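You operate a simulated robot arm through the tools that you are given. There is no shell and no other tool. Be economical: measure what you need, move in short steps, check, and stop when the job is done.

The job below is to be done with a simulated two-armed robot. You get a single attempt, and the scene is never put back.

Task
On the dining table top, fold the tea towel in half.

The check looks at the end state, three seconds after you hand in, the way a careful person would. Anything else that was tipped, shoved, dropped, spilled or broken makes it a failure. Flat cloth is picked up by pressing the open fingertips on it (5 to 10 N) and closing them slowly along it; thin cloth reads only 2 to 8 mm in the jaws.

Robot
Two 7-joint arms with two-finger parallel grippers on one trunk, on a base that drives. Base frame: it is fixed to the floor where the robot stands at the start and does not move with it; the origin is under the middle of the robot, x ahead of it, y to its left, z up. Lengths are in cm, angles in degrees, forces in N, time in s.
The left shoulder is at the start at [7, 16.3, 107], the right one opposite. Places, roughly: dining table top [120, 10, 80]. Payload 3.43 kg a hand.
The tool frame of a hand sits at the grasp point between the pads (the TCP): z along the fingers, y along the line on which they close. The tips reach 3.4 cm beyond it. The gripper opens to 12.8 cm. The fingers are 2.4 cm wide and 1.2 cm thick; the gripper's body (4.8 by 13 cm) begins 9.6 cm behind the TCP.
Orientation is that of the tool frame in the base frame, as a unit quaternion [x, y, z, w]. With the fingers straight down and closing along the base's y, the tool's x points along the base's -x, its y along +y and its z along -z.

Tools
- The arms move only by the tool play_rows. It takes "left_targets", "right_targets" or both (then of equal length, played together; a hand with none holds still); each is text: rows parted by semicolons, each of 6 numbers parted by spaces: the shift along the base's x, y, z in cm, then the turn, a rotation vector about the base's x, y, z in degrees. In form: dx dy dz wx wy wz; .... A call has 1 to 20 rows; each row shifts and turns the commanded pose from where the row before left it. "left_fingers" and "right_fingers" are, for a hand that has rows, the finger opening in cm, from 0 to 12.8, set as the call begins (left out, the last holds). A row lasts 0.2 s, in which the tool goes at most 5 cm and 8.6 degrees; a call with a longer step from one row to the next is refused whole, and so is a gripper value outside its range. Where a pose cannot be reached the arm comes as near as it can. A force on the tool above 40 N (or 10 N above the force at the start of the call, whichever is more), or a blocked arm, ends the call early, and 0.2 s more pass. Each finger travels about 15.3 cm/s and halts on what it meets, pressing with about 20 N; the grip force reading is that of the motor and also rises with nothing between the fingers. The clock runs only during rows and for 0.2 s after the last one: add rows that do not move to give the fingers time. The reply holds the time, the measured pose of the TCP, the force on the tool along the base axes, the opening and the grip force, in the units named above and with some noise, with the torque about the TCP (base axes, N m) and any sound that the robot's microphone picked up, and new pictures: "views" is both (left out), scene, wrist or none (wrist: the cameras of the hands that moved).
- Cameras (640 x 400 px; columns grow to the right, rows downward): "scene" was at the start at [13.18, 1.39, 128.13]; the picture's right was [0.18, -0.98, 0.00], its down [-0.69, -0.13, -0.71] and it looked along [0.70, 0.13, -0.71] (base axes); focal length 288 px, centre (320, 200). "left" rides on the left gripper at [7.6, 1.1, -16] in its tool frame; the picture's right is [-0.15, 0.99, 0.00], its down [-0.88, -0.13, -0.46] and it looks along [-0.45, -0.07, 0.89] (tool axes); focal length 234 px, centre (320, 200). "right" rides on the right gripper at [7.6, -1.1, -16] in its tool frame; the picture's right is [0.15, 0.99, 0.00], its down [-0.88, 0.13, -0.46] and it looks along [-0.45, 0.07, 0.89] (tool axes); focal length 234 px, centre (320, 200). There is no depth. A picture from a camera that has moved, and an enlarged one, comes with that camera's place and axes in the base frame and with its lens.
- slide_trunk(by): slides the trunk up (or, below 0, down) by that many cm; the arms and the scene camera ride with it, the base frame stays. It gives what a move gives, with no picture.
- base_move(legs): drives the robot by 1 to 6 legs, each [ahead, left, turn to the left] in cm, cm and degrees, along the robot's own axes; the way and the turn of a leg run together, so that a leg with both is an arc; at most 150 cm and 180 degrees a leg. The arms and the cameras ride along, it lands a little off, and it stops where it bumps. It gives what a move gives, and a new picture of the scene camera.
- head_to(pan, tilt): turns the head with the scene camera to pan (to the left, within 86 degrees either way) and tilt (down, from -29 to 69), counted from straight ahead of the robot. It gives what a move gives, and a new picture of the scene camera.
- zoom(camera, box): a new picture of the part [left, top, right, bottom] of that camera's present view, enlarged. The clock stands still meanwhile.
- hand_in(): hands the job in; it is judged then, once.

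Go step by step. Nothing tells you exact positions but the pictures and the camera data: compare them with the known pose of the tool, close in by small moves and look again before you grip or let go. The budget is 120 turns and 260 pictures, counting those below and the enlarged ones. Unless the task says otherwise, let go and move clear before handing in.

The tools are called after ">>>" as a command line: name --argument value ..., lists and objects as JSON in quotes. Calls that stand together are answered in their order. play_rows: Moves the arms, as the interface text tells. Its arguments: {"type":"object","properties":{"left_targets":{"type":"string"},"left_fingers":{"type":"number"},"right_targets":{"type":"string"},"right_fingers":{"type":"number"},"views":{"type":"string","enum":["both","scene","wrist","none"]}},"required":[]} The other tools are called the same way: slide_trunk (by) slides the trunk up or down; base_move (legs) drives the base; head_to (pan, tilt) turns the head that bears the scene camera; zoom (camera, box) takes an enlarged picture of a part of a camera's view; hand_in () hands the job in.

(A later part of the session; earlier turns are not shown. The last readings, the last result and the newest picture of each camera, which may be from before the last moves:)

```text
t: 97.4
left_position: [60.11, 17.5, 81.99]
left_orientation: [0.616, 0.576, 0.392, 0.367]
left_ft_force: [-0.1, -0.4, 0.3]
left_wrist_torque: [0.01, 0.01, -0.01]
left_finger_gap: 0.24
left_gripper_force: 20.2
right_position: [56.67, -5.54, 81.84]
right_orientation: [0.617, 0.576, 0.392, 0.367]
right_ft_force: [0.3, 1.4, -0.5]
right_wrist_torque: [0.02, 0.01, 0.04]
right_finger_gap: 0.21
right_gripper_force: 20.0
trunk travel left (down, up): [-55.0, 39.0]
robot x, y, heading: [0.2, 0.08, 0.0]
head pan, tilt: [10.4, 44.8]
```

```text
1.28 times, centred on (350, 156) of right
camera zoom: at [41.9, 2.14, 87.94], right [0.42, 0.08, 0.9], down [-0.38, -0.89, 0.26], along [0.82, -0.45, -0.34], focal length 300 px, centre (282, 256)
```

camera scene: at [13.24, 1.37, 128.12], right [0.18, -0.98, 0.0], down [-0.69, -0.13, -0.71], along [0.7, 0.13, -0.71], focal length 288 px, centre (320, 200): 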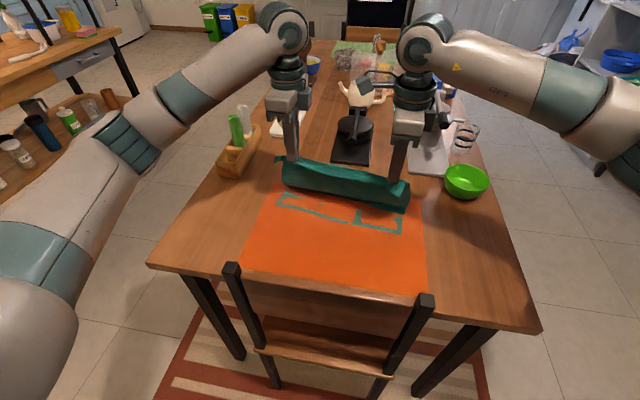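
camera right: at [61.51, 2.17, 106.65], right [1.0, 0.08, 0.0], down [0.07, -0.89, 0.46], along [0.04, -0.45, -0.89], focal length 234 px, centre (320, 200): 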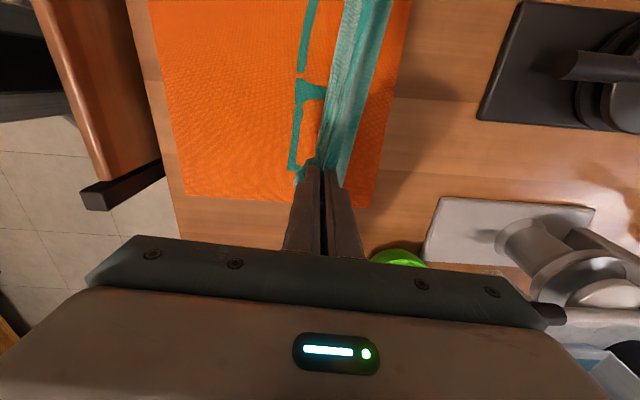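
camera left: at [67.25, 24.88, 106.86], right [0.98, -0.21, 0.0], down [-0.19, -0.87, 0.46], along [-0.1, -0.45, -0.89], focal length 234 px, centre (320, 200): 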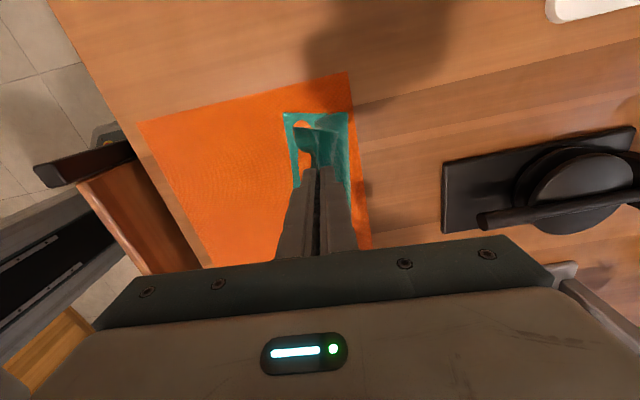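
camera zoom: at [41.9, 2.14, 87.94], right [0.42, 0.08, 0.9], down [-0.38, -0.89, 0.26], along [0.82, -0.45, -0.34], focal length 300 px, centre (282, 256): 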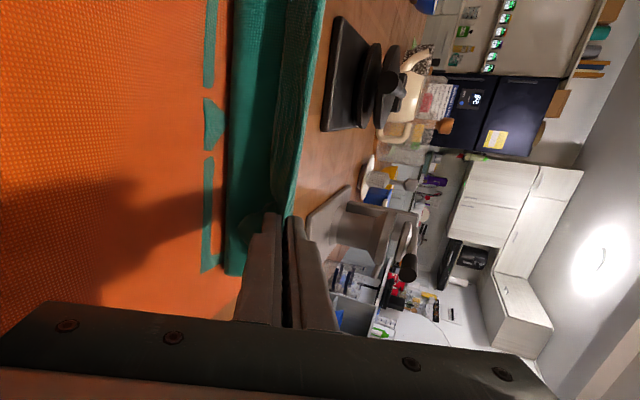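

A fold-back remains low in front. I'll reduce the tilt and draw the hem toward me at low height to straighten it, then push it back while low so the fold rolls outward.

>>> play_rows --left_targets "-0.2 0 0.5 0 7.5 0;-0.4 0 0.3 0 7.5 0;-0.6 0 0.2 0 7.5 0;-0.8 0 0.2 0 7.5 0;-1.1 0.1 0 0 0 0;-1.1 0.1 -0.5 0 0 0;-1.1 0.1 -0.7 0 0 0;-1 0.1 -0.9 0 0 0;-0.8 0.1 -0.9 0 0 0;0 0 0 0 0 0" --right_targets "-0.2 0 0.5 0 7.5 0;-0.4 0 0.3 0 7.5 0;-0.6 0 0.2 0 7.5 0;-0.8 0 0.2 0 7.5 0;-1.1 0.1 0 0 0 0;-1.1 0.1 -0.5 0 0 0;-1.1 0.1 -0.7 0 0 0;-1 0.1 -0.9 0 0 0;-0.8 0.1 -0.9 0 0 0;0 0 0 0 0 0" --views "none"

>>> zoom --camera "scene" --box '[210, 130, 470, 293]'

>>> zoom --camera "right" --box '[100, 0, 600, 312]'

```text
t: 99.6
left_position: [53.05, 17.91, 80.16]
left_orientation: [0.697, 0.651, 0.22, 0.205]
left_ft_force: [-0.5, -0.4, -0.5]
left_wrist_torque: [-0.01, 0.02, 0.0]
left_finger_gap: 0.24
left_gripper_force: 20.3
right_position: [49.65, -5.01, 80.07]
right_orientation: [0.697, 0.651, 0.219, 0.205]
right_ft_force: [0.8, 1.3, -0.1]
right_wrist_torque: [0.02, -0.01, -0.03]
right_finger_gap: 0.2
right_gripper_force: 19.9
trunk travel left (down, up): [-55.0, 39.0]
robot x, y, heading: [-0.13, 0.04, -0.1]
head pan, tilt: [10.4, 44.8]
```

```text
2.45 times, centred on (340, 212) of scene
camera zoom: at [13.19, 1.38, 128.13], right [0.18, -0.98, 0.0], down [-0.69, -0.13, -0.71], along [0.7, 0.13, -0.71], focal length 706 px, centre (271, 172)
```

zoom: 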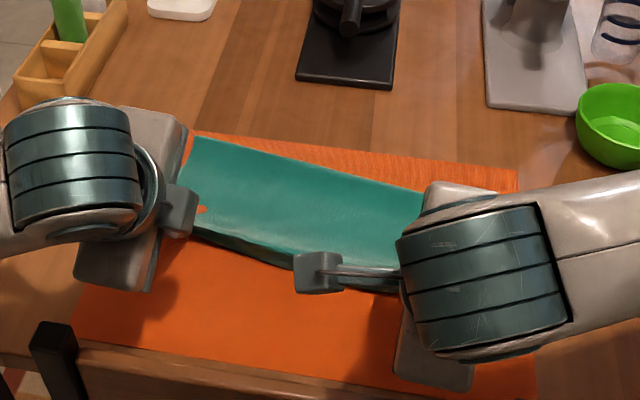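

```text
1.28 times, centred on (350, 156) of right
camera zoom: at [39.88, 2.71, 92.68], right [0.82, 0.08, 0.57], down [-0.2, -0.89, 0.41], along [0.54, -0.45, -0.71], focal length 300 px, centre (282, 256)
```

zoom: 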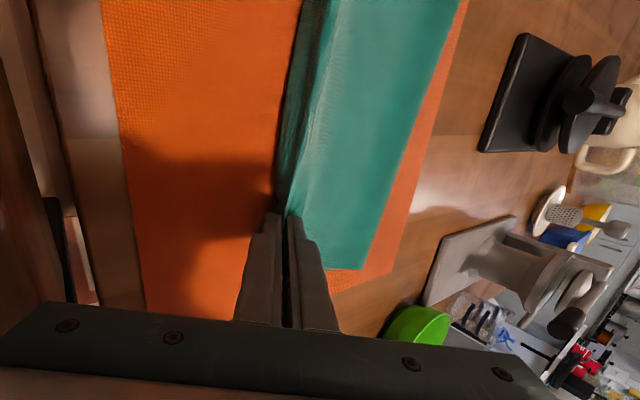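

Now it's a clean fold, with smooth top cloth from the hem to the fold at x ≈ 69/64.5, but the hem overshoots the lower edge by about 8 cm. I'll push the hem back slowly at low height and see whether the fold rolls outward.

>>> play_rows --left_targets "0.6 -0.1 -0.2 0 0 0;0.7 -0.1 -0.2 0 0 0;0.8 -0.1 -0.1 0 0 0;0.8 -0.1 0 0 0 0;0.8 -0.1 0 0 0 0;0 0 0 0 0 0" --right_targets "0.6 -0.1 -0.2 0 0 0;0.7 -0.1 -0.2 0 0 0;0.8 -0.1 -0.1 0 0 0;0.8 -0.1 0 0 0 0;0.8 -0.1 0 0 0 0;0 0 0 0 0 0" --views "none"

>>> zoom --camera "scene" --box '[210, 130, 470, 293]'

>>> zoom --camera "right" --box '[100, 0, 600, 312]'

```text
t: 101.0
left_position: [56.79, 17.39, 79.63]
left_orientation: [0.696, 0.653, 0.219, 0.205]
left_ft_force: [0.3, -0.8, 0.0]
left_wrist_torque: [-0.04, -0.02, 0.01]
left_finger_gap: 0.2
left_gripper_force: 19.7
right_position: [53.18, -5.35, 79.53]
right_orientation: [0.696, 0.652, 0.22, 0.205]
right_ft_force: [-0.1, 1.2, 0.2]
right_wrist_torque: [0.03, 0.0, 0.03]
right_finger_gap: 0.2
right_gripper_force: 20.1
trunk travel left (down, up): [-55.0, 39.0]
robot x, y, heading: [0.0, -0.16, 0.0]
head pan, tilt: [10.4, 44.8]
```

```text
2.45 times, centred on (340, 212) of scene
camera zoom: at [13.16, 1.4, 128.13], right [0.18, -0.98, 0.0], down [-0.69, -0.13, -0.71], along [0.7, 0.13, -0.71], focal length 706 px, centre (271, 172)
```

zoom: 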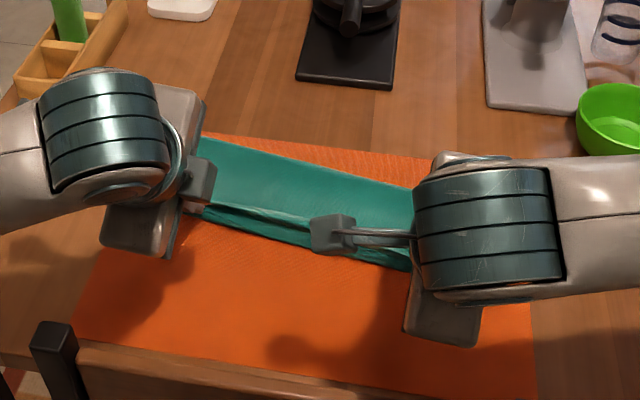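

```text
1.28 times, centred on (350, 156) of right
camera zoom: at [43.5, 2.2, 92.14], right [0.82, 0.08, 0.57], down [-0.2, -0.89, 0.41], along [0.54, -0.45, -0.71], focal length 300 px, centre (282, 256)
```

zoom: 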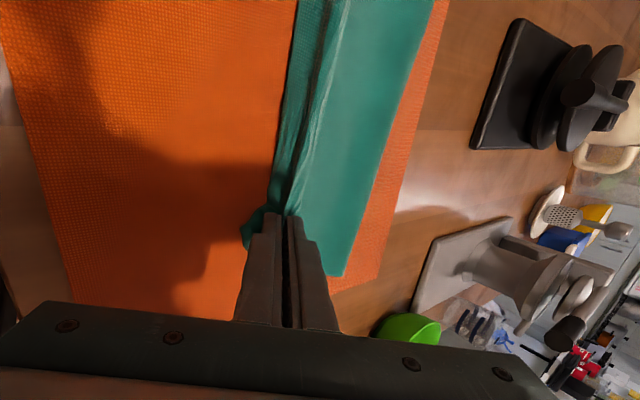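

Pushing doesn't roll the fold, so I'll use pulling instead. I'll restore the clean taut state and release the hem there. Then I'll pinch the top layer at the towel's true midline and draw that outward; the hem should follow onto the lower edge.

>>> play_rows --left_targets "-0.7 0.1 0.3 0 0 0;-0.8 0.1 0.2 0 0 0;-0.8 0.1 0 0 0 0;-0.8 0.1 0 0 0 0;-0.8 0.1 -0.3 0 0 0;-0.3 0 -0.6 0 0 0;0 0 -0.6 0 0 0;0 0 0 0 0 0" --right_targets "-0.7 0.1 0.3 0 0 0;-0.8 0.1 0.2 0 0 0;-0.8 0.1 0 0 0 0;-0.8 0.1 0 0 0 0;-0.8 0.1 -0.3 0 0 0;-0.3 0 -0.6 0 0 0;0 0 -0.6 0 0 0;0 0 0 0 0 0" --views "none"

>>> play_rows --left_targets "0 0 0 0 0 0;0 0 0 0 0 0;-0.5 0 1 0 0 0;-0.5 0 2 0 0 0;0 0 3 0 7 0;0 0 3 0 7 0;0 1.5 2 0 7 0;0 2 0 0 7 0;0 2 0 0 7 0;0 2 0 0 0 0;0 0 0 0 0 0" --right_targets "0 0 0 0 0 0;0 0 0 0 0 0;-0.5 0 1 0 0 0;-0.5 0 2 0 0 0;0 0 3 0 7 0;0 0 3 0 7 0;0 -2 2 0 7 0;0 -3 0 0 7 0;0 -3 0 0 7 0;0 -3 0 0 0 0;0 0 0 0 0 0" --left_fingers 2.5 --right_fingers 2.5 --views "none"

>>> zoom --camera "scene" --box '[210, 130, 470, 293]'

>>> zoom --camera "right" --box '[100, 0, 600, 312]'

```text
t: 102.8
left_position: [52.38, 17.95, 78.63]
left_orientation: [0.697, 0.651, 0.22, 0.205]
left_ft_force: [0.7, -0.8, 0.0]
left_wrist_torque: [0.0, 0.0, 0.03]
left_finger_gap: 0.24
left_gripper_force: 19.6
right_position: [49.06, -4.95, 78.51]
right_orientation: [0.696, 0.652, 0.22, 0.206]
right_ft_force: [-0.8, 0.3, 0.3]
right_wrist_torque: [0.04, -0.03, 0.02]
right_finger_gap: 0.2
right_gripper_force: 19.9
trunk travel left (down, up): [-55.0, 39.0]
robot x, y, heading: [0.04, 0.02, 0.3]
head pan, tilt: [10.4, 44.8]
```

```text
t: 105.2
left_position: [51.6, 25.38, 89.51]
left_orientation: [0.731, 0.683, -0.001, -0.002]
left_ft_force: [0.3, 0.9, -0.1]
left_wrist_torque: [0.02, -0.01, 0.03]
left_finger_gap: 2.51
left_gripper_force: 0.1
right_position: [48.01, -15.81, 89.55]
right_orientation: [0.731, 0.683, -0.001, -0.001]
right_ft_force: [0.0, 0.3, 0.6]
right_wrist_torque: [0.0, 0.04, 0.02]
right_finger_gap: 2.5
right_gripper_force: 0.0
trunk travel left (down, up): [-55.0, 39.0]
robot x, y, heading: [-0.16, -0.16, -0.2]
head pan, tilt: [10.4, 44.8]
```

```text
2.45 times, centred on (340, 212) of scene
camera zoom: at [13.26, 1.42, 128.12], right [0.18, -0.98, 0.0], down [-0.69, -0.13, -0.71], along [0.7, 0.13, -0.71], focal length 706 px, centre (271, 172)
```

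zoom: 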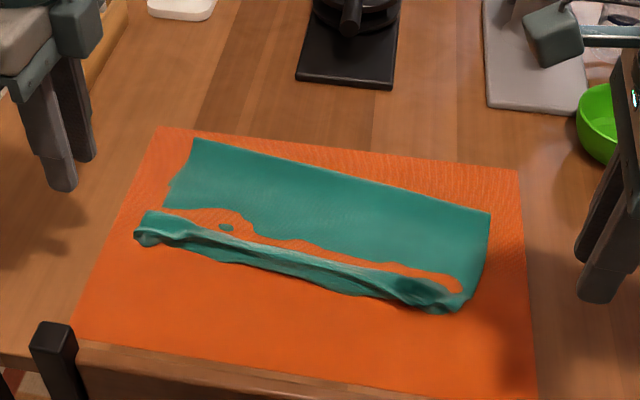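

```text
1.28 times, centred on (350, 156) of right
camera zoom: at [47.5, -8.21, 105.42], right [1.0, 0.08, 0.0], down [0.07, -0.89, 0.46], along [0.04, -0.45, -0.89], focal length 300 px, centre (282, 256)
```

zoom: 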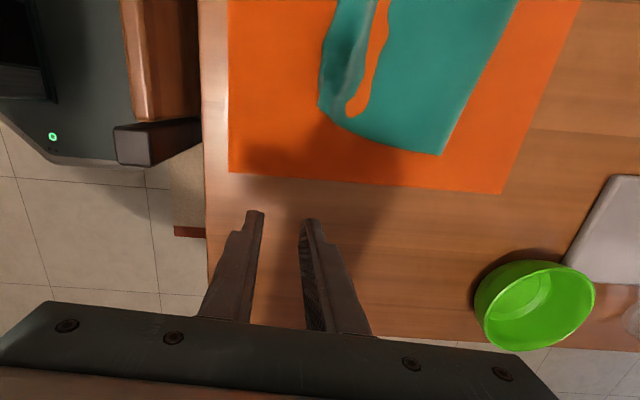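

The fold is flat with the hem bunched in a roll at the front. I'll pinch the single layer just in front of the lower edge (left ≈ [59.5,16], right ≈ [55.8,−5]) and carry it outward like a tank tread, so the loop rolls ahead and the hem trails.

>>> play_rows --left_targets "1.6 -1.9 0 0 0 0;1.6 -1.9 0 0 0 0;1.6 -1.9 0 0 0 0;1.6 -1.9 0 0 0 0;1.5 -1.8 0 0 0 0;0 0 -2.5 0 0 0;0 0 -2.5 0 0 0;0 0 -2.5 0 0 0;0 0 -0.8 0 0 0;0 0 0 0 0 0" --right_targets "1.6 2.2 0 0 0 0;1.6 2.2 0 0 0 0;1.6 2.2 0 0 0 0;1.5 2.2 0 0 0 0;1.5 2 0 0 0 0;0 0 -2.5 0 0 0;0 0 -2.5 0 0 0;0 0 -2.5 0 0 0;0 0 -0.8 0 0 0;0 0 0 0 0 0" --left_fingers 3 --right_fingers 3 --views "none"

>>> zoom --camera "left" --box '[180, 60, 460, 260]'

>>> zoom --camera "right" --box '[180, 60, 460, 260]'

```text
t: 107.4
left_position: [59.4, 16.08, 81.32]
left_orientation: [0.73, 0.683, -0.001, -0.001]
left_ft_force: [0.0, 0.1, 0.1]
left_wrist_torque: [0.02, -0.01, -0.02]
left_finger_gap: 2.99
left_gripper_force: 0.0
right_position: [55.85, -5.04, 81.2]
right_orientation: [0.73, 0.684, 0.0, 0.0]
right_ft_force: [0.3, 1.0, -0.2]
right_wrist_torque: [0.02, 0.01, 0.01]
right_finger_gap: 3.0
right_gripper_force: 0.0
trunk travel left (down, up): [-55.0, 39.0]
robot x, y, heading: [-0.04, -0.01, -0.2]
head pan, tilt: [10.4, 44.8]
```

```text
2.00 times, centred on (320, 160) of left
camera zoom: at [61.07, 23.49, 97.27], right [0.98, -0.21, 0.0], down [-0.19, -0.87, 0.46], along [-0.1, -0.45, -0.89], focal length 468 px, centre (320, 280)
```

zoom: 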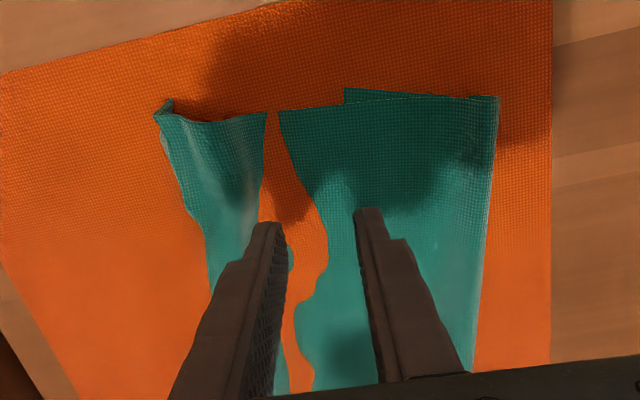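

```text
2.00 times, centred on (320, 160) of right
camera zoom: at [55.23, 2.5, 97.01], right [1.0, 0.08, 0.0], down [0.07, -0.89, 0.46], along [0.04, -0.45, -0.89], focal length 468 px, centre (320, 280)
```

zoom: 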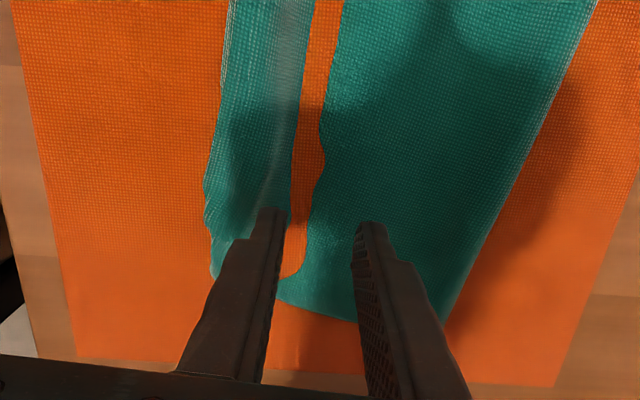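

The top view confirms it: lower corner at x 61.7, fold at 68, hem at 53.6 on the left. The fingers straddle single-layer cloth. I'll press down.

>>> play_rows --left_targets "0 0 -1.2 0 0 0;0 0 -0.8 0 0 0;0 0 -0.4 0 0 0;0 0 -0.2 0 0 0;0 0 -0.15 0 0 0;0 0 0 0 0 0" --right_targets "0 0 -1.2 0 0 0;0 0 -0.8 0 0 0;0 0 -0.4 0 0 0;0 0 -0.2 0 0 0;0 0 -0.05 0 0 0;0 0 0 0 0 0" --views "none"

```text
t: 108.8
left_position: [59.42, 16.03, 78.56]
left_orientation: [0.731, 0.683, 0.0, 0.0]
left_ft_force: [0.5, 1.2, 4.4]
left_wrist_torque: [0.02, -0.12, -0.02]
left_finger_gap: 3.03
left_gripper_force: 0.2
right_position: [55.78, -5.17, 78.67]
right_orientation: [0.73, 0.683, 0.0, 0.0]
right_ft_force: [0.5, -1.0, 3.6]
right_wrist_torque: [-0.02, -0.03, 0.0]
right_finger_gap: 3.02
right_gripper_force: 0.1
trunk travel left (down, up): [-55.0, 39.0]
robot x, y, heading: [0.06, 0.49, -0.0]
head pan, tilt: [10.4, 44.8]
```

>>> play_rows --left_targets "0 0 -0.1 0 0 0;0 0 0 0 0 0" --right_targets "0 0 -0.1 0 0 0;0 0 0 0 0 0" --left_fingers 2.4 --right_fingers 2.4 --views "none"

>>> play_rows --left_targets "0 0 0 0 0 0;0 0 0 0 0 0" --right_targets "0 0 0 0 0 0;0 0 0 0 0 0" --left_fingers 1.6 --right_fingers 1.6 --views "none"

>>> play_rows --left_targets "0 0 0 0 0 0;0 0 0 0 0 0" --right_targets "0 0 0 0 0 0;0 0 0 0 0 0" --left_fingers 0.8 --right_fingers 0.8 --views "none"

>>> play_rows --left_targets "0 0 0 0 0 0;0 0 0 0 0 0;0 0 0 0 0 0" --right_targets "0 0 0 0 0 0;0 0 0 0 0 0;0 0 0 0 0 0" --left_fingers 0 --right_fingers 0 --views "none"

>>> zoom --camera "scene" --box '[210, 130, 470, 293]'

```text
t: 109.4
left_position: [59.29, 16.07, 78.6]
left_orientation: [0.731, 0.682, 0.0, 0.001]
left_ft_force: [-1.2, -1.0, 7.4]
left_wrist_torque: [-0.02, -0.13, -0.01]
left_finger_gap: 2.38
left_gripper_force: 0.1
right_position: [55.65, -5.15, 78.63]
right_orientation: [0.73, 0.683, 0.0, 0.001]
right_ft_force: [-0.2, 1.7, 7.2]
right_wrist_torque: [0.02, -0.12, 0.0]
right_finger_gap: 2.4
right_gripper_force: 0.2
trunk travel left (down, up): [-55.0, 39.0]
robot x, y, heading: [-0.14, 0.31, 0.2]
head pan, tilt: [10.4, 44.8]
```

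```text
t: 110.0
left_position: [59.33, 16.01, 78.67]
left_orientation: [0.731, 0.682, 0.0, 0.0]
left_ft_force: [-1.6, -0.2, 10.6]
left_wrist_torque: [-0.03, -0.05, 0.01]
left_finger_gap: 1.51
left_gripper_force: 0.1
right_position: [55.71, -5.08, 78.64]
right_orientation: [0.731, 0.683, 0.001, 0.001]
right_ft_force: [-1.4, 0.7, 9.3]
right_wrist_torque: [0.01, -0.11, -0.02]
right_finger_gap: 1.54
right_gripper_force: 0.0
trunk travel left (down, up): [-55.0, 39.0]
robot x, y, heading: [0.22, 0.19, 0.1]
head pan, tilt: [10.4, 44.8]
```

```text
t: 110.6
left_position: [59.28, 16.14, 78.75]
left_orientation: [0.731, 0.683, 0.0, 0.0]
left_ft_force: [-2.4, 0.4, 9.5]
left_wrist_torque: [-0.02, 0.0, -0.01]
left_finger_gap: 0.68
left_gripper_force: 0.0
right_position: [55.61, -5.06, 78.61]
right_orientation: [0.73, 0.683, 0.0, 0.0]
right_ft_force: [-1.8, 1.2, 9.9]
right_wrist_torque: [-0.01, -0.03, -0.04]
right_finger_gap: 0.7
right_gripper_force: 0.1
trunk travel left (down, up): [-55.0, 39.0]
robot x, y, heading: [0.66, 0.24, 0.1]
head pan, tilt: [10.4, 44.8]
```

```text
t: 111.4
left_position: [59.47, 16.08, 78.66]
left_orientation: [0.731, 0.683, 0.0, 0.001]
left_ft_force: [0.8, -0.2, 11.8]
left_wrist_torque: [-0.02, -0.14, -0.01]
left_finger_gap: 0.0
left_gripper_force: 19.5
right_position: [55.78, -5.05, 78.59]
right_orientation: [0.73, 0.683, 0.001, 0.001]
right_ft_force: [0.6, 1.1, 11.0]
right_wrist_torque: [0.03, -0.09, 0.01]
right_finger_gap: 0.2
right_gripper_force: 20.3
trunk travel left (down, up): [-55.0, 39.0]
robot x, y, heading: [0.19, 0.0, 0.0]
head pan, tilt: [10.4, 44.8]
```

```text
2.45 times, centred on (340, 212) of scene
camera zoom: at [12.99, 1.37, 128.16], right [0.18, -0.98, 0.0], down [-0.69, -0.13, -0.71], along [0.7, 0.13, -0.7], focal length 706 px, centre (271, 172)
```

zoom: 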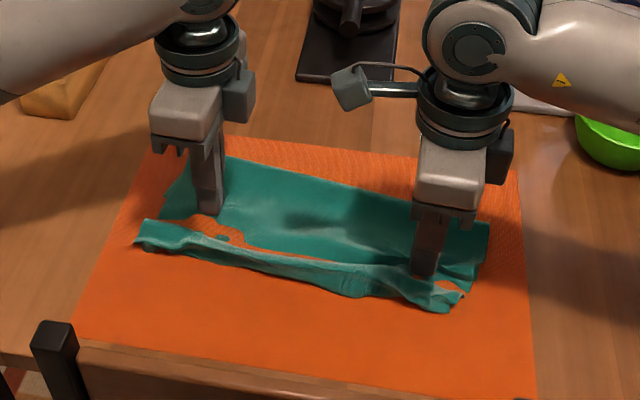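

The right hand holds and the left missed. I'll retry the left with a firmer press.

>>> play_rows --left_targets "0 0 1 0 0 0;0 0 0.5 0 0 0" --views "none"

>>> play_rows --left_targets "-0.2 1 0 0 0 0;0 0 0 0 0 0;0 0 -1 0 0 0;0 0 -0.4 0 0 0;0 0 -0.15 0 0 0;0 0 0 0 0 0" --left_fingers 3.6 --views "none"

```text
t: 112.0
left_position: [59.38, 16.18, 80.04]
left_orientation: [0.731, 0.683, 0.0, 0.0]
left_ft_force: [0.4, -0.5, 0.4]
left_wrist_torque: [-0.01, 0.0, 0.01]
left_finger_gap: 0.01
left_gripper_force: 19.5
right_position: [55.72, -5.11, 78.52]
right_orientation: [0.73, 0.684, 0.001, 0.001]
right_ft_force: [-0.6, 0.0, 16.2]
right_wrist_torque: [-0.02, -0.09, 0.0]
right_finger_gap: 0.22
right_gripper_force: 20.0
trunk travel left (down, up): [-55.0, 39.0]
robot x, y, heading: [-0.03, 0.2, -0.1]
head pan, tilt: [10.4, 44.8]
```

```text
t: 113.4
left_position: [59.06, 17.05, 78.58]
left_orientation: [0.73, 0.683, 0.001, 0.001]
left_ft_force: [-0.2, 1.2, 6.6]
left_wrist_torque: [0.0, -0.16, -0.02]
left_finger_gap: 3.57
left_gripper_force: 0.0
right_position: [55.74, -5.12, 78.59]
right_orientation: [0.73, 0.683, 0.001, 0.0]
right_ft_force: [2.3, 0.1, 16.2]
right_wrist_torque: [-0.01, -0.16, -0.02]
right_finger_gap: 0.25
right_gripper_force: 19.5
trunk travel left (down, up): [-55.0, 39.0]
robot x, y, heading: [-0.13, 0.14, 0.2]
head pan, tilt: [10.4, 44.8]
```

>>> play_rows --left_targets "0 0 -0.13 0 0 0;0 0 0 0 0 0" --left_fingers 3.2 --views "none"

>>> play_rows --left_targets "0 0 0 0 0 0;0 0 0 0 0 0" --left_fingers 2.3 --views "none"

>>> play_rows --left_targets "0 0 0 0 0 0;0 0 0 0 0 0" --left_fingers 1.4 --views "none"

>>> play_rows --left_targets "0 0 0 0 0 0;0 0 0 0 0 0" --left_fingers 0.7 --views "none"

>>> play_rows --left_targets "0 0 0 0 0 0;0 0 0 0 0 0;0 0 0 0 0 0" --left_fingers 0 --views "wrist"

```text
t: 114.0
left_position: [59.15, 17.05, 78.67]
left_orientation: [0.731, 0.683, 0.001, 0.0]
left_ft_force: [-1.3, 0.9, 21.4]
left_wrist_torque: [0.04, -0.25, 0.05]
left_finger_gap: 3.08
left_gripper_force: 0.0
right_position: [55.51, -5.18, 78.61]
right_orientation: [0.73, 0.683, 0.001, 0.0]
right_ft_force: [2.0, 1.0, 8.9]
right_wrist_torque: [0.02, -0.12, 0.0]
right_finger_gap: 0.22
right_gripper_force: 20.4
trunk travel left (down, up): [-55.0, 39.0]
robot x, y, heading: [0.26, 0.0, 0.0]
head pan, tilt: [10.4, 44.8]
```

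```text
t: 114.6
left_position: [59.15, 17.02, 78.58]
left_orientation: [0.731, 0.682, 0.001, 0.001]
left_ft_force: [-1.1, 0.8, 27.8]
left_wrist_torque: [0.02, -0.35, 0.02]
left_finger_gap: 2.23
left_gripper_force: 0.2
right_position: [55.62, -5.03, 78.73]
right_orientation: [0.73, 0.683, 0.0, 0.001]
right_ft_force: [0.3, 1.4, 4.6]
right_wrist_torque: [0.06, -0.11, 0.02]
right_finger_gap: 0.2
right_gripper_force: 19.9
trunk travel left (down, up): [-55.0, 39.0]
robot x, y, heading: [0.01, -0.07, -0.1]
head pan, tilt: [10.4, 44.8]
```

```text
t: 115.2
left_position: [59.06, 17.07, 78.54]
left_orientation: [0.731, 0.682, 0.001, 0.001]
left_ft_force: [1.3, 0.7, 33.5]
left_wrist_torque: [0.03, -0.36, 0.02]
left_finger_gap: 1.42
left_gripper_force: 0.3
right_position: [55.58, -5.14, 78.58]
right_orientation: [0.731, 0.683, 0.001, 0.001]
right_ft_force: [0.0, 1.8, 3.5]
right_wrist_torque: [0.02, -0.03, 0.01]
right_finger_gap: 0.21
right_gripper_force: 19.9
trunk travel left (down, up): [-55.0, 39.0]
robot x, y, heading: [-0.19, 0.16, -0.1]
head pan, tilt: [10.4, 44.8]
```

```text
t: 115.8
left_position: [58.83, 16.97, 78.64]
left_orientation: [0.731, 0.682, 0.001, 0.0]
left_ft_force: [-3.7, 1.2, 35.2]
left_wrist_torque: [0.0, -0.04, 0.01]
left_finger_gap: 0.84
left_gripper_force: 1.4
right_position: [55.41, -5.14, 78.64]
right_orientation: [0.731, 0.683, 0.001, 0.001]
right_ft_force: [0.7, 0.2, 1.4]
right_wrist_torque: [0.03, -0.03, 0.0]
right_finger_gap: 0.19
right_gripper_force: 19.9
trunk travel left (down, up): [-55.0, 39.0]
robot x, y, heading: [-0.04, 0.1, -0.1]
head pan, tilt: [10.4, 44.8]
```

```text
t: 116.6
left_position: [59.03, 17.03, 78.5]
left_orientation: [0.731, 0.683, 0.001, 0.001]
left_ft_force: [-4.9, -0.4, 37.2]
left_wrist_torque: [0.01, 0.03, -0.02]
left_finger_gap: 0.65
left_gripper_force: 20.0
right_position: [55.75, -5.16, 78.57]
right_orientation: [0.73, 0.683, 0.002, 0.001]
right_ft_force: [-0.2, 0.9, 0.6]
right_wrist_torque: [0.01, -0.03, 0.03]
right_finger_gap: 0.21
right_gripper_force: 20.4
trunk travel left (down, up): [-55.0, 39.0]
robot x, y, heading: [-0.2, 0.22, -0.2]
head pan, tilt: [10.4, 44.8]
camera left: at [60.53, 24.42, 94.57], right [0.98, -0.21, 0.0], down [-0.19, -0.87, 0.45], along [-0.09, -0.44, -0.89], focal length 234 px, centre (320, 200)
```

left: 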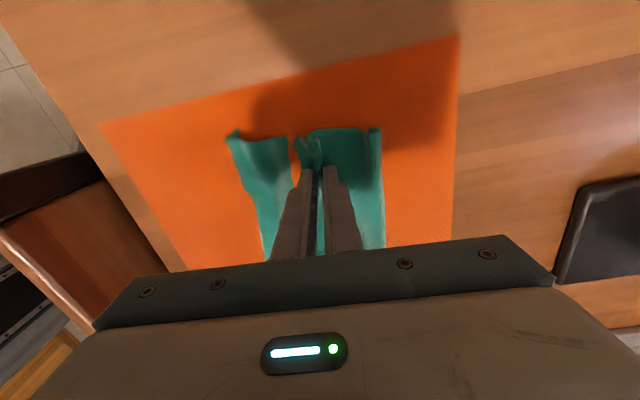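

The left hand now holds 6.5 mm, perhaps two layers. I'll lift a little to check.

>>> play_rows --left_targets "0 0 1 0 0 0;0 0 1 0 0 0;0 0 1 0 0 0;0 0 0 0 0 0" --right_targets "0 0 1 0 0 0;0 0 1 0 0 0;0 0 1 0 0 0;0 0 0 0 0 0" --views "wrist"

>>> zoom --camera "scene" --box '[210, 130, 470, 293]'

```text
t: 117.6
left_position: [59.23, 17.2, 81.23]
left_orientation: [0.731, 0.683, -0.001, -0.001]
left_ft_force: [0.1, 0.4, -0.1]
left_wrist_torque: [-0.02, -0.04, 0.01]
left_finger_gap: 0.24
left_gripper_force: 20.1
right_position: [55.76, -5.1, 81.57]
right_orientation: [0.73, 0.683, 0.0, 0.0]
right_ft_force: [0.2, 0.9, -0.1]
right_wrist_torque: [0.02, 0.02, -0.01]
right_finger_gap: 0.21
right_gripper_force: 20.0
trunk travel left (down, up): [-55.0, 39.0]
robot x, y, heading: [-0.07, -0.19, 0.2]
head pan, tilt: [10.4, 44.8]
camera right: at [55.22, 2.48, 97.38], right [1.0, 0.08, 0.0], down [0.07, -0.89, 0.46], along [0.04, -0.45, -0.89], focal length 234 px, centre (320, 200)
camera left: at [60.81, 24.49, 97.22], right [0.98, -0.21, 0.0], down [-0.19, -0.87, 0.46], along [-0.1, -0.45, -0.89], focal length 234 px, centre (320, 200)
```

right: 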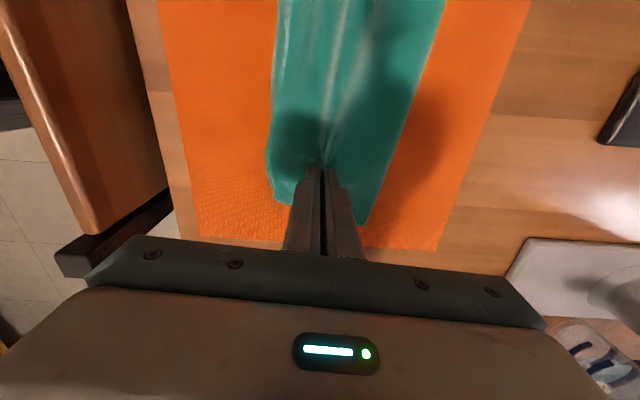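
left: 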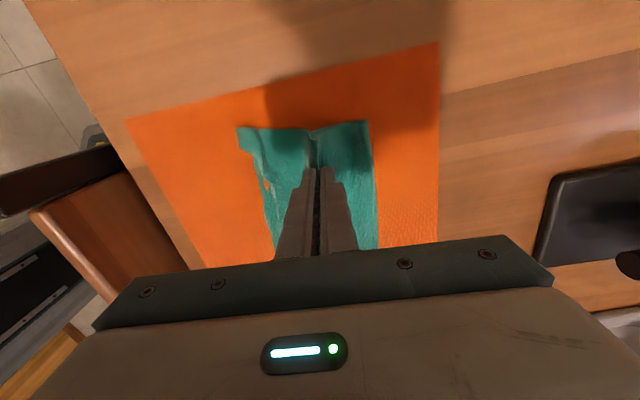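

```text
2.45 times, centred on (340, 212) of scene
camera zoom: at [13.18, 1.38, 128.12], right [0.18, -0.98, 0.0], down [-0.69, -0.13, -0.71], along [0.7, 0.13, -0.71], focal length 706 px, centre (271, 172)
```

zoom: 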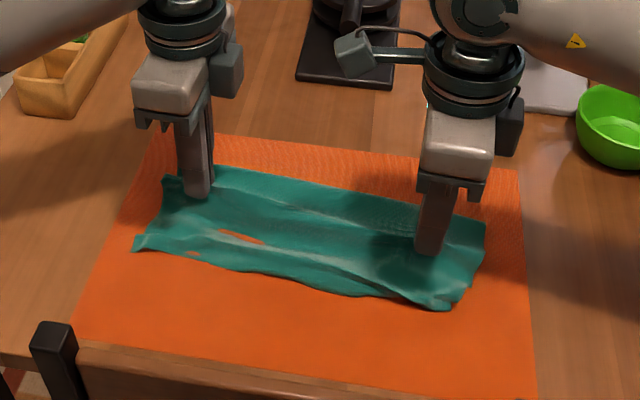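

Gaps read 2.4 and 2.1 mm, so it's the top layer only and it tents up nicely. Now I'll carry the midline outward.

>>> play_rows --left_targets "0.8 -0.1 0.5 0 0 0;1 -0.15 0.5 0 0 0;1.1 -0.15 0 0 0 0;1.1 -0.15 0 0 0 0;1.1 -0.15 0 0 0 0;0 0 0 0 0 0" --right_targets "0.8 -0.1 0.5 0 0 0;1.1 -0.15 0.5 0 0 0;1.3 -0.15 0 0 0 0;1.3 -0.15 0 0 0 0;1.3 -0.15 0 0 0 0;0 0 0 0 0 0" --views "none"

>>> zoom --camera "scene" --box '[210, 130, 470, 293]'

>>> zoom --camera "left" --box '[100, 0, 580, 300]'

```text
t: 119.0
left_position: [64.17, 16.47, 82.34]
left_orientation: [0.731, 0.683, 0.0, -0.001]
left_ft_force: [0.5, -0.8, 0.2]
left_wrist_torque: [-0.02, -0.03, 0.03]
left_finger_gap: 0.24
left_gripper_force: 19.6
right_position: [61.66, -5.8, 82.51]
right_orientation: [0.731, 0.683, 0.0, -0.001]
right_ft_force: [-0.7, 0.6, -0.5]
right_wrist_torque: [0.01, 0.02, -0.03]
right_finger_gap: 0.21
right_gripper_force: 20.4
trunk travel left (down, up): [-55.0, 39.0]
robot x, y, heading: [-0.33, 0.2, -0.1]
head pan, tilt: [10.4, 44.8]
```

```text
2.45 times, centred on (340, 212) of scene
camera zoom: at [13.16, 1.4, 128.13], right [0.18, -0.98, 0.0], down [-0.69, -0.13, -0.71], along [0.7, 0.13, -0.71], focal length 706 px, centre (271, 172)
```

zoom: 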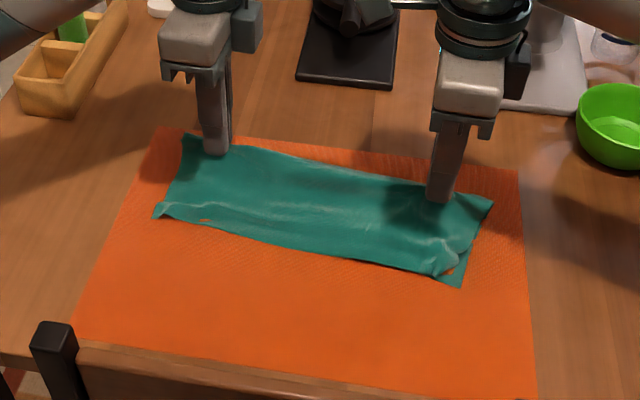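

```text
1.33 times, centred on (340, 150) of left
camera zoom: at [65.91, 23.8, 98.26], right [0.98, -0.21, 0.0], down [-0.19, -0.87, 0.46], along [-0.1, -0.45, -0.89], focal length 312 px, centre (293, 267)
```

zoom: 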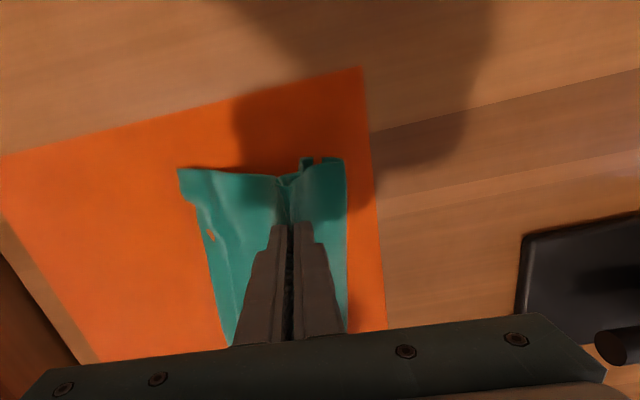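

The right side came together well, with the hem over the lower edge. The left jaw seems to have caught the lower layer's corner too, so I'll set both down and release to inspect.

>>> play_rows --left_targets "0.3 0 -1 0 0 0;0.3 0 -1 0 0 0;0 0 -1 0 0 0;0 0 -0.6 0 0 0;0 0 0 0 0 0" --right_targets "0.3 0 -1 0 0 0;0.3 0 -1 0 0 0;0 0 -1 0 0 0;0 0 -0.6 0 0 0;0 0 0 0 0 0" --views "none"

>>> play_rows --left_targets "0 0 0 0 0 0;0 0 0 0 0 0;0 0 1 0 0 0;0 0 3 0 0 0;0 0 4 0 0 0;0 3 3 0 0 0;0 4 0 0 0 0;0 4 0 0 0 0;0 0 0 0 0 0" --right_targets "0 0 0 0 0 0;0 0 0 0 0 0;0 0 1 0 0 0;0 0 3 0 0 0;0 0 4 0 0 0;0 -3 3 0 0 0;0 -3 0 0 0 0;0 -3 0 0 0 0;0 0 0 0 0 0" --left_fingers 2.5 --right_fingers 2.5 --views "none"

>>> zoom --camera "scene" --box '[220, 140, 450, 284]'

>>> zoom --camera "left" --box '[100, 100, 500, 350]'

>>> zoom --camera "right" --box '[160, 0, 560, 250]'

```text
t: 120.2
left_position: [64.93, 16.46, 78.81]
left_orientation: [0.731, 0.682, 0.0, 0.0]
left_ft_force: [0.1, 0.1, 2.3]
left_wrist_torque: [-0.01, -0.01, 0.03]
left_finger_gap: 0.22
left_gripper_force: 19.9
right_position: [62.31, -5.78, 78.93]
right_orientation: [0.73, 0.683, 0.0, 0.0]
right_ft_force: [0.6, 0.8, 0.8]
right_wrist_torque: [0.01, 0.0, -0.01]
right_finger_gap: 0.19
right_gripper_force: 20.0
trunk travel left (down, up): [-55.0, 39.0]
robot x, y, heading: [0.24, -0.07, 0.4]
head pan, tilt: [10.4, 44.8]
```

```text
t: 122.2
left_position: [64.94, 27.46, 89.7]
left_orientation: [0.731, 0.683, 0.0, -0.002]
left_ft_force: [1.3, -0.3, -0.2]
left_wrist_torque: [0.01, 0.0, -0.01]
left_finger_gap: 2.51
left_gripper_force: 0.0
right_position: [62.21, -14.85, 89.89]
right_orientation: [0.73, 0.683, 0.0, 0.0]
right_ft_force: [0.0, -0.4, -0.6]
right_wrist_torque: [0.02, 0.01, 0.0]
right_finger_gap: 2.51
right_gripper_force: 0.1
trunk travel left (down, up): [-55.0, 39.0]
robot x, y, heading: [0.25, 0.09, 0.2]
head pan, tilt: [10.4, 44.8]
```

```text
2.78 times, centred on (335, 212) of scene
camera zoom: at [13.25, 1.39, 128.12], right [0.18, -0.98, 0.0], down [-0.69, -0.13, -0.71], along [0.7, 0.13, -0.71], focal length 799 px, centre (278, 167)
```

zoom: 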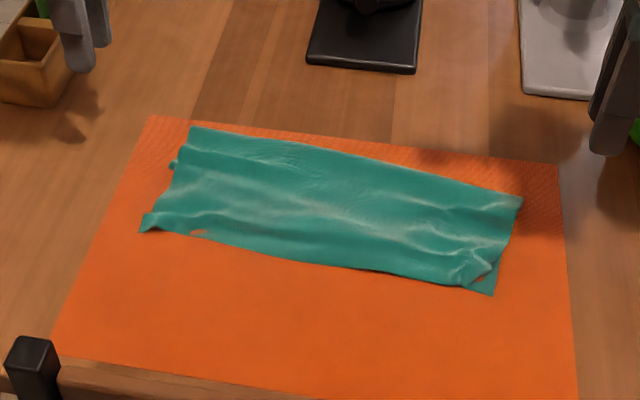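

```text
1.60 times, centred on (300, 225) of left
camera zoom: at [66.56, 34.87, 105.63], right [0.98, -0.21, 0.0], down [-0.19, -0.87, 0.46], along [-0.1, -0.45, -0.89], focal length 375 px, centre (352, 160)
```

zoom: 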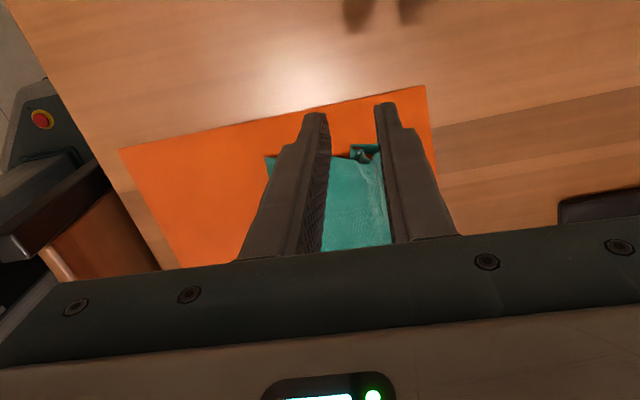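

```text
1.60 times, centred on (360, 125) of right
camera zoom: at [61.64, -7.26, 105.74], right [1.0, 0.08, 0.0], down [0.07, -0.89, 0.46], along [0.04, -0.45, -0.89], focal length 375 px, centre (256, 320)
```

zoom: 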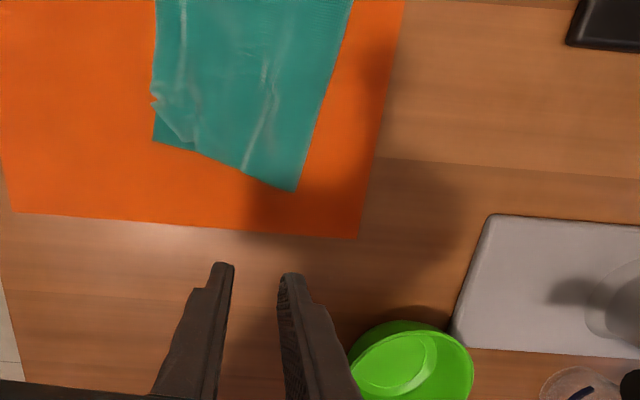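

The outline is now a proper half, about 31 × 13 cm. The lower layer's left corner is still bunched up inside and pokes out at the left side. I'll look at it closely.

>>> zoom --camera "scene" --box '[262, 175, 322, 235]'

>>> zoom --camera "left" --box '[250, 170, 350, 250]'

```text
6.67 times, centred on (292, 205) of scene
camera zoom: at [13.25, 1.39, 128.12], right [0.18, -0.98, 0.0], down [-0.69, -0.13, -0.71], along [0.7, 0.13, -0.71], focal length 1918 px, centre (507, 167)
```

zoom: 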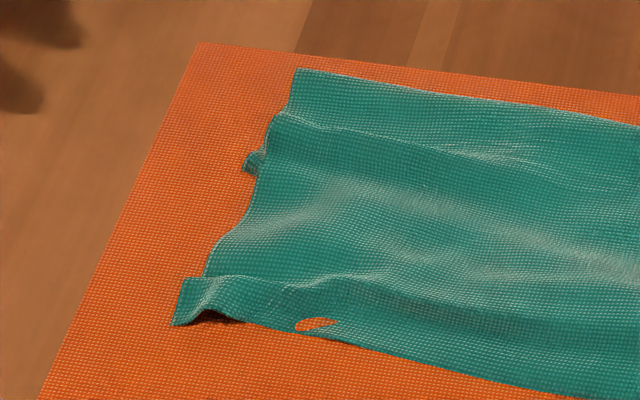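

```text
5.00 times, centred on (300, 210) of left
camera zoom: at [66.56, 34.87, 105.63], right [0.98, -0.21, 0.0], down [-0.19, -0.87, 0.46], along [-0.1, -0.45, -0.89], focal length 1171 px, centre (420, 150)
```

zoom: 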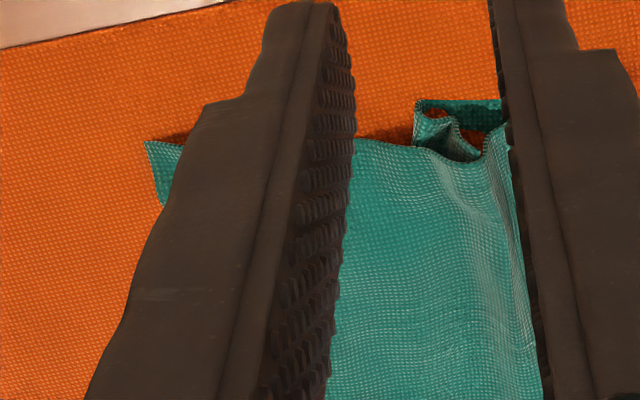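

I can see the lower corner curled at about [63.3,20.8], sticking out about 1 cm past the top's side edge. I'll pinch just that tip with the left hand and draw it toward me under the top layer.

>>> play_rows --left_targets "-0.5 -1.7 0 0 0 0;-0.5 -1.7 0 0 0 0;-0.4 -1.7 0 0 0 0;0 0 -2.5 0 0 0;0 0 -2.5 0 0 0;0 0 -2 0 0 0;0 0 -1.5 0 0 0;0 0 0 0 0 0" --left_fingers 3.6 --views "none"

>>> zoom --camera "left" --box '[220, 90, 420, 240]'

```text
t: 124.0
left_position: [63.52, 22.31, 81.08]
left_orientation: [0.731, 0.683, -0.001, 0.0]
left_ft_force: [-0.7, 0.0, 0.4]
left_wrist_torque: [0.01, 0.01, 0.02]
left_finger_gap: 3.59
left_gripper_force: 0.1
right_position: [62.29, -14.95, 89.94]
right_orientation: [0.73, 0.683, 0.001, 0.0]
right_ft_force: [0.0, -0.4, 0.0]
right_wrist_torque: [-0.03, 0.02, 0.01]
right_finger_gap: 2.47
right_gripper_force: 0.1
trunk travel left (down, up): [-55.0, 39.0]
robot x, y, heading: [-0.11, -0.19, -0.3]
head pan, tilt: [10.4, 44.8]
```

```text
2.67 times, centred on (320, 165) of left
camera zoom: at [65.17, 29.69, 97.15], right [0.98, -0.21, 0.0], down [-0.19, -0.87, 0.46], along [-0.1, -0.44, -0.89], focal length 624 px, centre (320, 293)
```

zoom: 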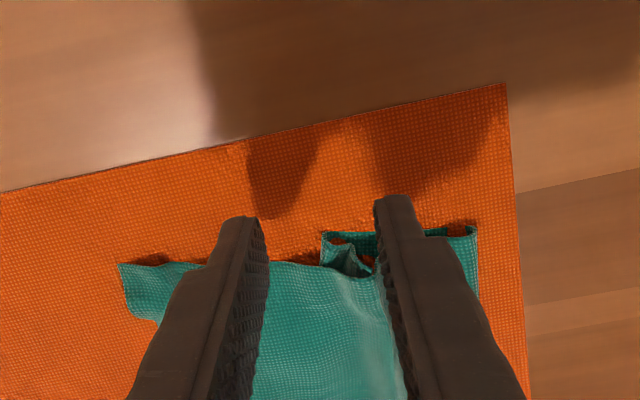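

>>> play_rows --left_targets "0.2 -0.4 0 0 0 0;0 -0.4 -0.8 0 0 0;0 0 -0.8 0 0 0;0 0 -0.5 0 0 0;0 0 -0.3 0 0 0;0 0 -0.15 0 0 0;0 0 0 0 0 0" --views "none"

>>> play_rows --left_targets "0 0 0 0 0 0;0 0 0 0 0 0" --left_fingers 2.4 --views "none"

>>> play_rows --left_targets "0 0 0 0 0 0;0 0 0 0 0 0" --left_fingers 1.2 --views "none"

>>> play_rows --left_targets "0 0 0 0 0 0;0 0 0 0 0 0;0 0 0 0 0 0" --left_fingers 0 --views "wrist"

```text
t: 125.6
left_position: [63.67, 21.54, 78.71]
left_orientation: [0.731, 0.683, -0.001, 0.0]
left_ft_force: [0.2, 0.4, 1.7]
left_wrist_torque: [-0.02, -0.07, 0.01]
left_finger_gap: 3.57
left_gripper_force: 0.0
right_position: [62.11, -14.89, 89.93]
right_orientation: [0.73, 0.684, 0.0, 0.0]
right_ft_force: [0.5, 0.2, -0.7]
right_wrist_torque: [0.0, -0.01, 0.0]
right_finger_gap: 2.51
right_gripper_force: 0.0
trunk travel left (down, up): [-55.0, 39.0]
robot x, y, heading: [-0.11, -0.13, 0.1]
head pan, tilt: [10.4, 44.8]
```

```text
t: 126.2
left_position: [63.65, 21.4, 78.6]
left_orientation: [0.731, 0.682, 0.0, 0.0]
left_ft_force: [-1.1, 0.5, 2.1]
left_wrist_torque: [-0.04, -0.03, 0.01]
left_finger_gap: 2.39
left_gripper_force: 0.2
right_position: [62.29, -14.85, 89.93]
right_orientation: [0.73, 0.683, 0.0, 0.0]
right_ft_force: [-0.4, 0.3, 0.2]
right_wrist_torque: [-0.02, 0.01, -0.01]
right_finger_gap: 2.52
right_gripper_force: 0.1
trunk travel left (down, up): [-55.0, 39.0]
robot x, y, heading: [-0.06, -0.24, 0.4]
head pan, tilt: [10.4, 44.8]
```

```text
t: 126.8
left_position: [63.65, 21.37, 78.67]
left_orientation: [0.731, 0.682, -0.001, 0.0]
left_ft_force: [-0.5, -0.2, 2.8]
left_wrist_torque: [-0.05, -0.01, 0.0]
left_finger_gap: 1.19
left_gripper_force: 0.1
right_position: [62.18, -14.73, 90.04]
right_orientation: [0.73, 0.684, 0.0, 0.0]
right_ft_force: [0.2, 0.4, -0.7]
right_wrist_torque: [-0.02, 0.03, -0.06]
right_finger_gap: 2.5
right_gripper_force: 0.1
trunk travel left (down, up): [-55.0, 39.0]
robot x, y, heading: [0.21, 0.15, 0.1]
head pan, tilt: [10.4, 44.8]
```

```text
t: 127.6
left_position: [63.72, 21.3, 78.55]
left_orientation: [0.731, 0.682, 0.0, 0.0]
left_ft_force: [0.3, 0.1, 2.5]
left_wrist_torque: [-0.05, 0.01, 0.02]
left_finger_gap: 0.37
left_gripper_force: 19.9
right_position: [62.03, -14.85, 89.86]
right_orientation: [0.73, 0.683, 0.0, -0.001]
right_ft_force: [0.3, 0.2, -0.9]
right_wrist_torque: [-0.03, 0.02, -0.02]
right_finger_gap: 2.49
right_gripper_force: 0.0
trunk travel left (down, up): [-55.0, 39.0]
robot x, y, heading: [0.03, 0.21, 0.3]
head pan, tilt: [10.4, 44.8]
camera left: at [65.31, 28.85, 94.63], right [0.98, -0.21, 0.0], down [-0.19, -0.87, 0.46], along [-0.1, -0.45, -0.89], focal length 234 px, centre (320, 200)
```

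left: 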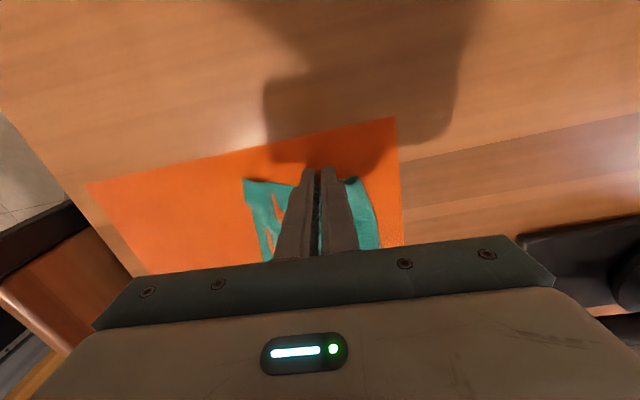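

The left hand holds something (3.7 mm). I'll draw it slightly outward and toward me, then check what moved.

>>> play_rows --left_targets "-0.3 0.3 0.3 0 0 0;-0.7 0.2 0.1 0 0 0;-0.8 0.1 0 0 0 0;-0.8 0.1 0 0 0 0;0 0 0 0 0 0" --views "wrist"

>>> zoom --camera "scene" --box '[220, 140, 450, 284]'

```text
t: 128.8
left_position: [60.96, 22.14, 78.93]
left_orientation: [0.731, 0.682, -0.001, -0.001]
left_ft_force: [-0.4, -0.9, 0.5]
left_wrist_torque: [-0.03, -0.02, 0.0]
left_finger_gap: 0.38
left_gripper_force: 19.4
right_position: [62.19, -14.86, 89.86]
right_orientation: [0.73, 0.683, 0.0, 0.0]
right_ft_force: [-0.2, -0.2, 0.4]
right_wrist_torque: [-0.02, -0.03, -0.01]
right_finger_gap: 2.52
right_gripper_force: 0.1
trunk travel left (down, up): [-55.0, 39.0]
robot x, y, heading: [-0.05, -0.1, 0.1]
head pan, tilt: [10.4, 44.8]
camera left: at [62.72, 29.61, 95.02], right [0.98, -0.21, 0.0], down [-0.19, -0.87, 0.46], along [-0.1, -0.45, -0.89], focal length 234 px, centre (320, 200)
```

left: 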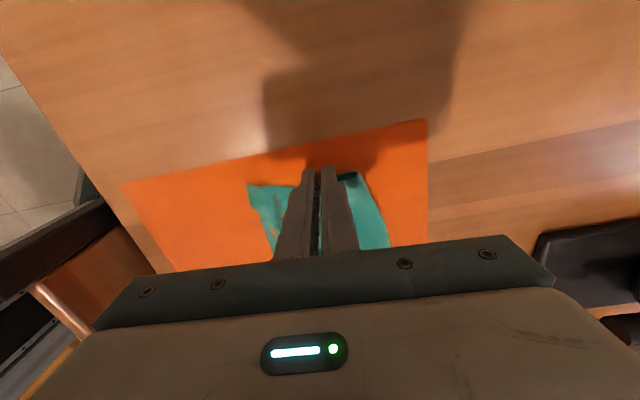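

```text
2.78 times, centred on (335, 212) of scene
camera zoom: at [13.2, 1.38, 128.13], right [0.18, -0.98, 0.0], down [-0.69, -0.13, -0.71], along [0.7, 0.13, -0.71], focal length 799 px, centre (278, 167)
```

zoom: 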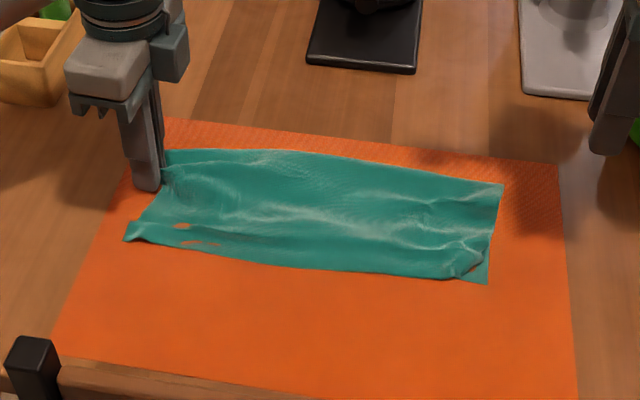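

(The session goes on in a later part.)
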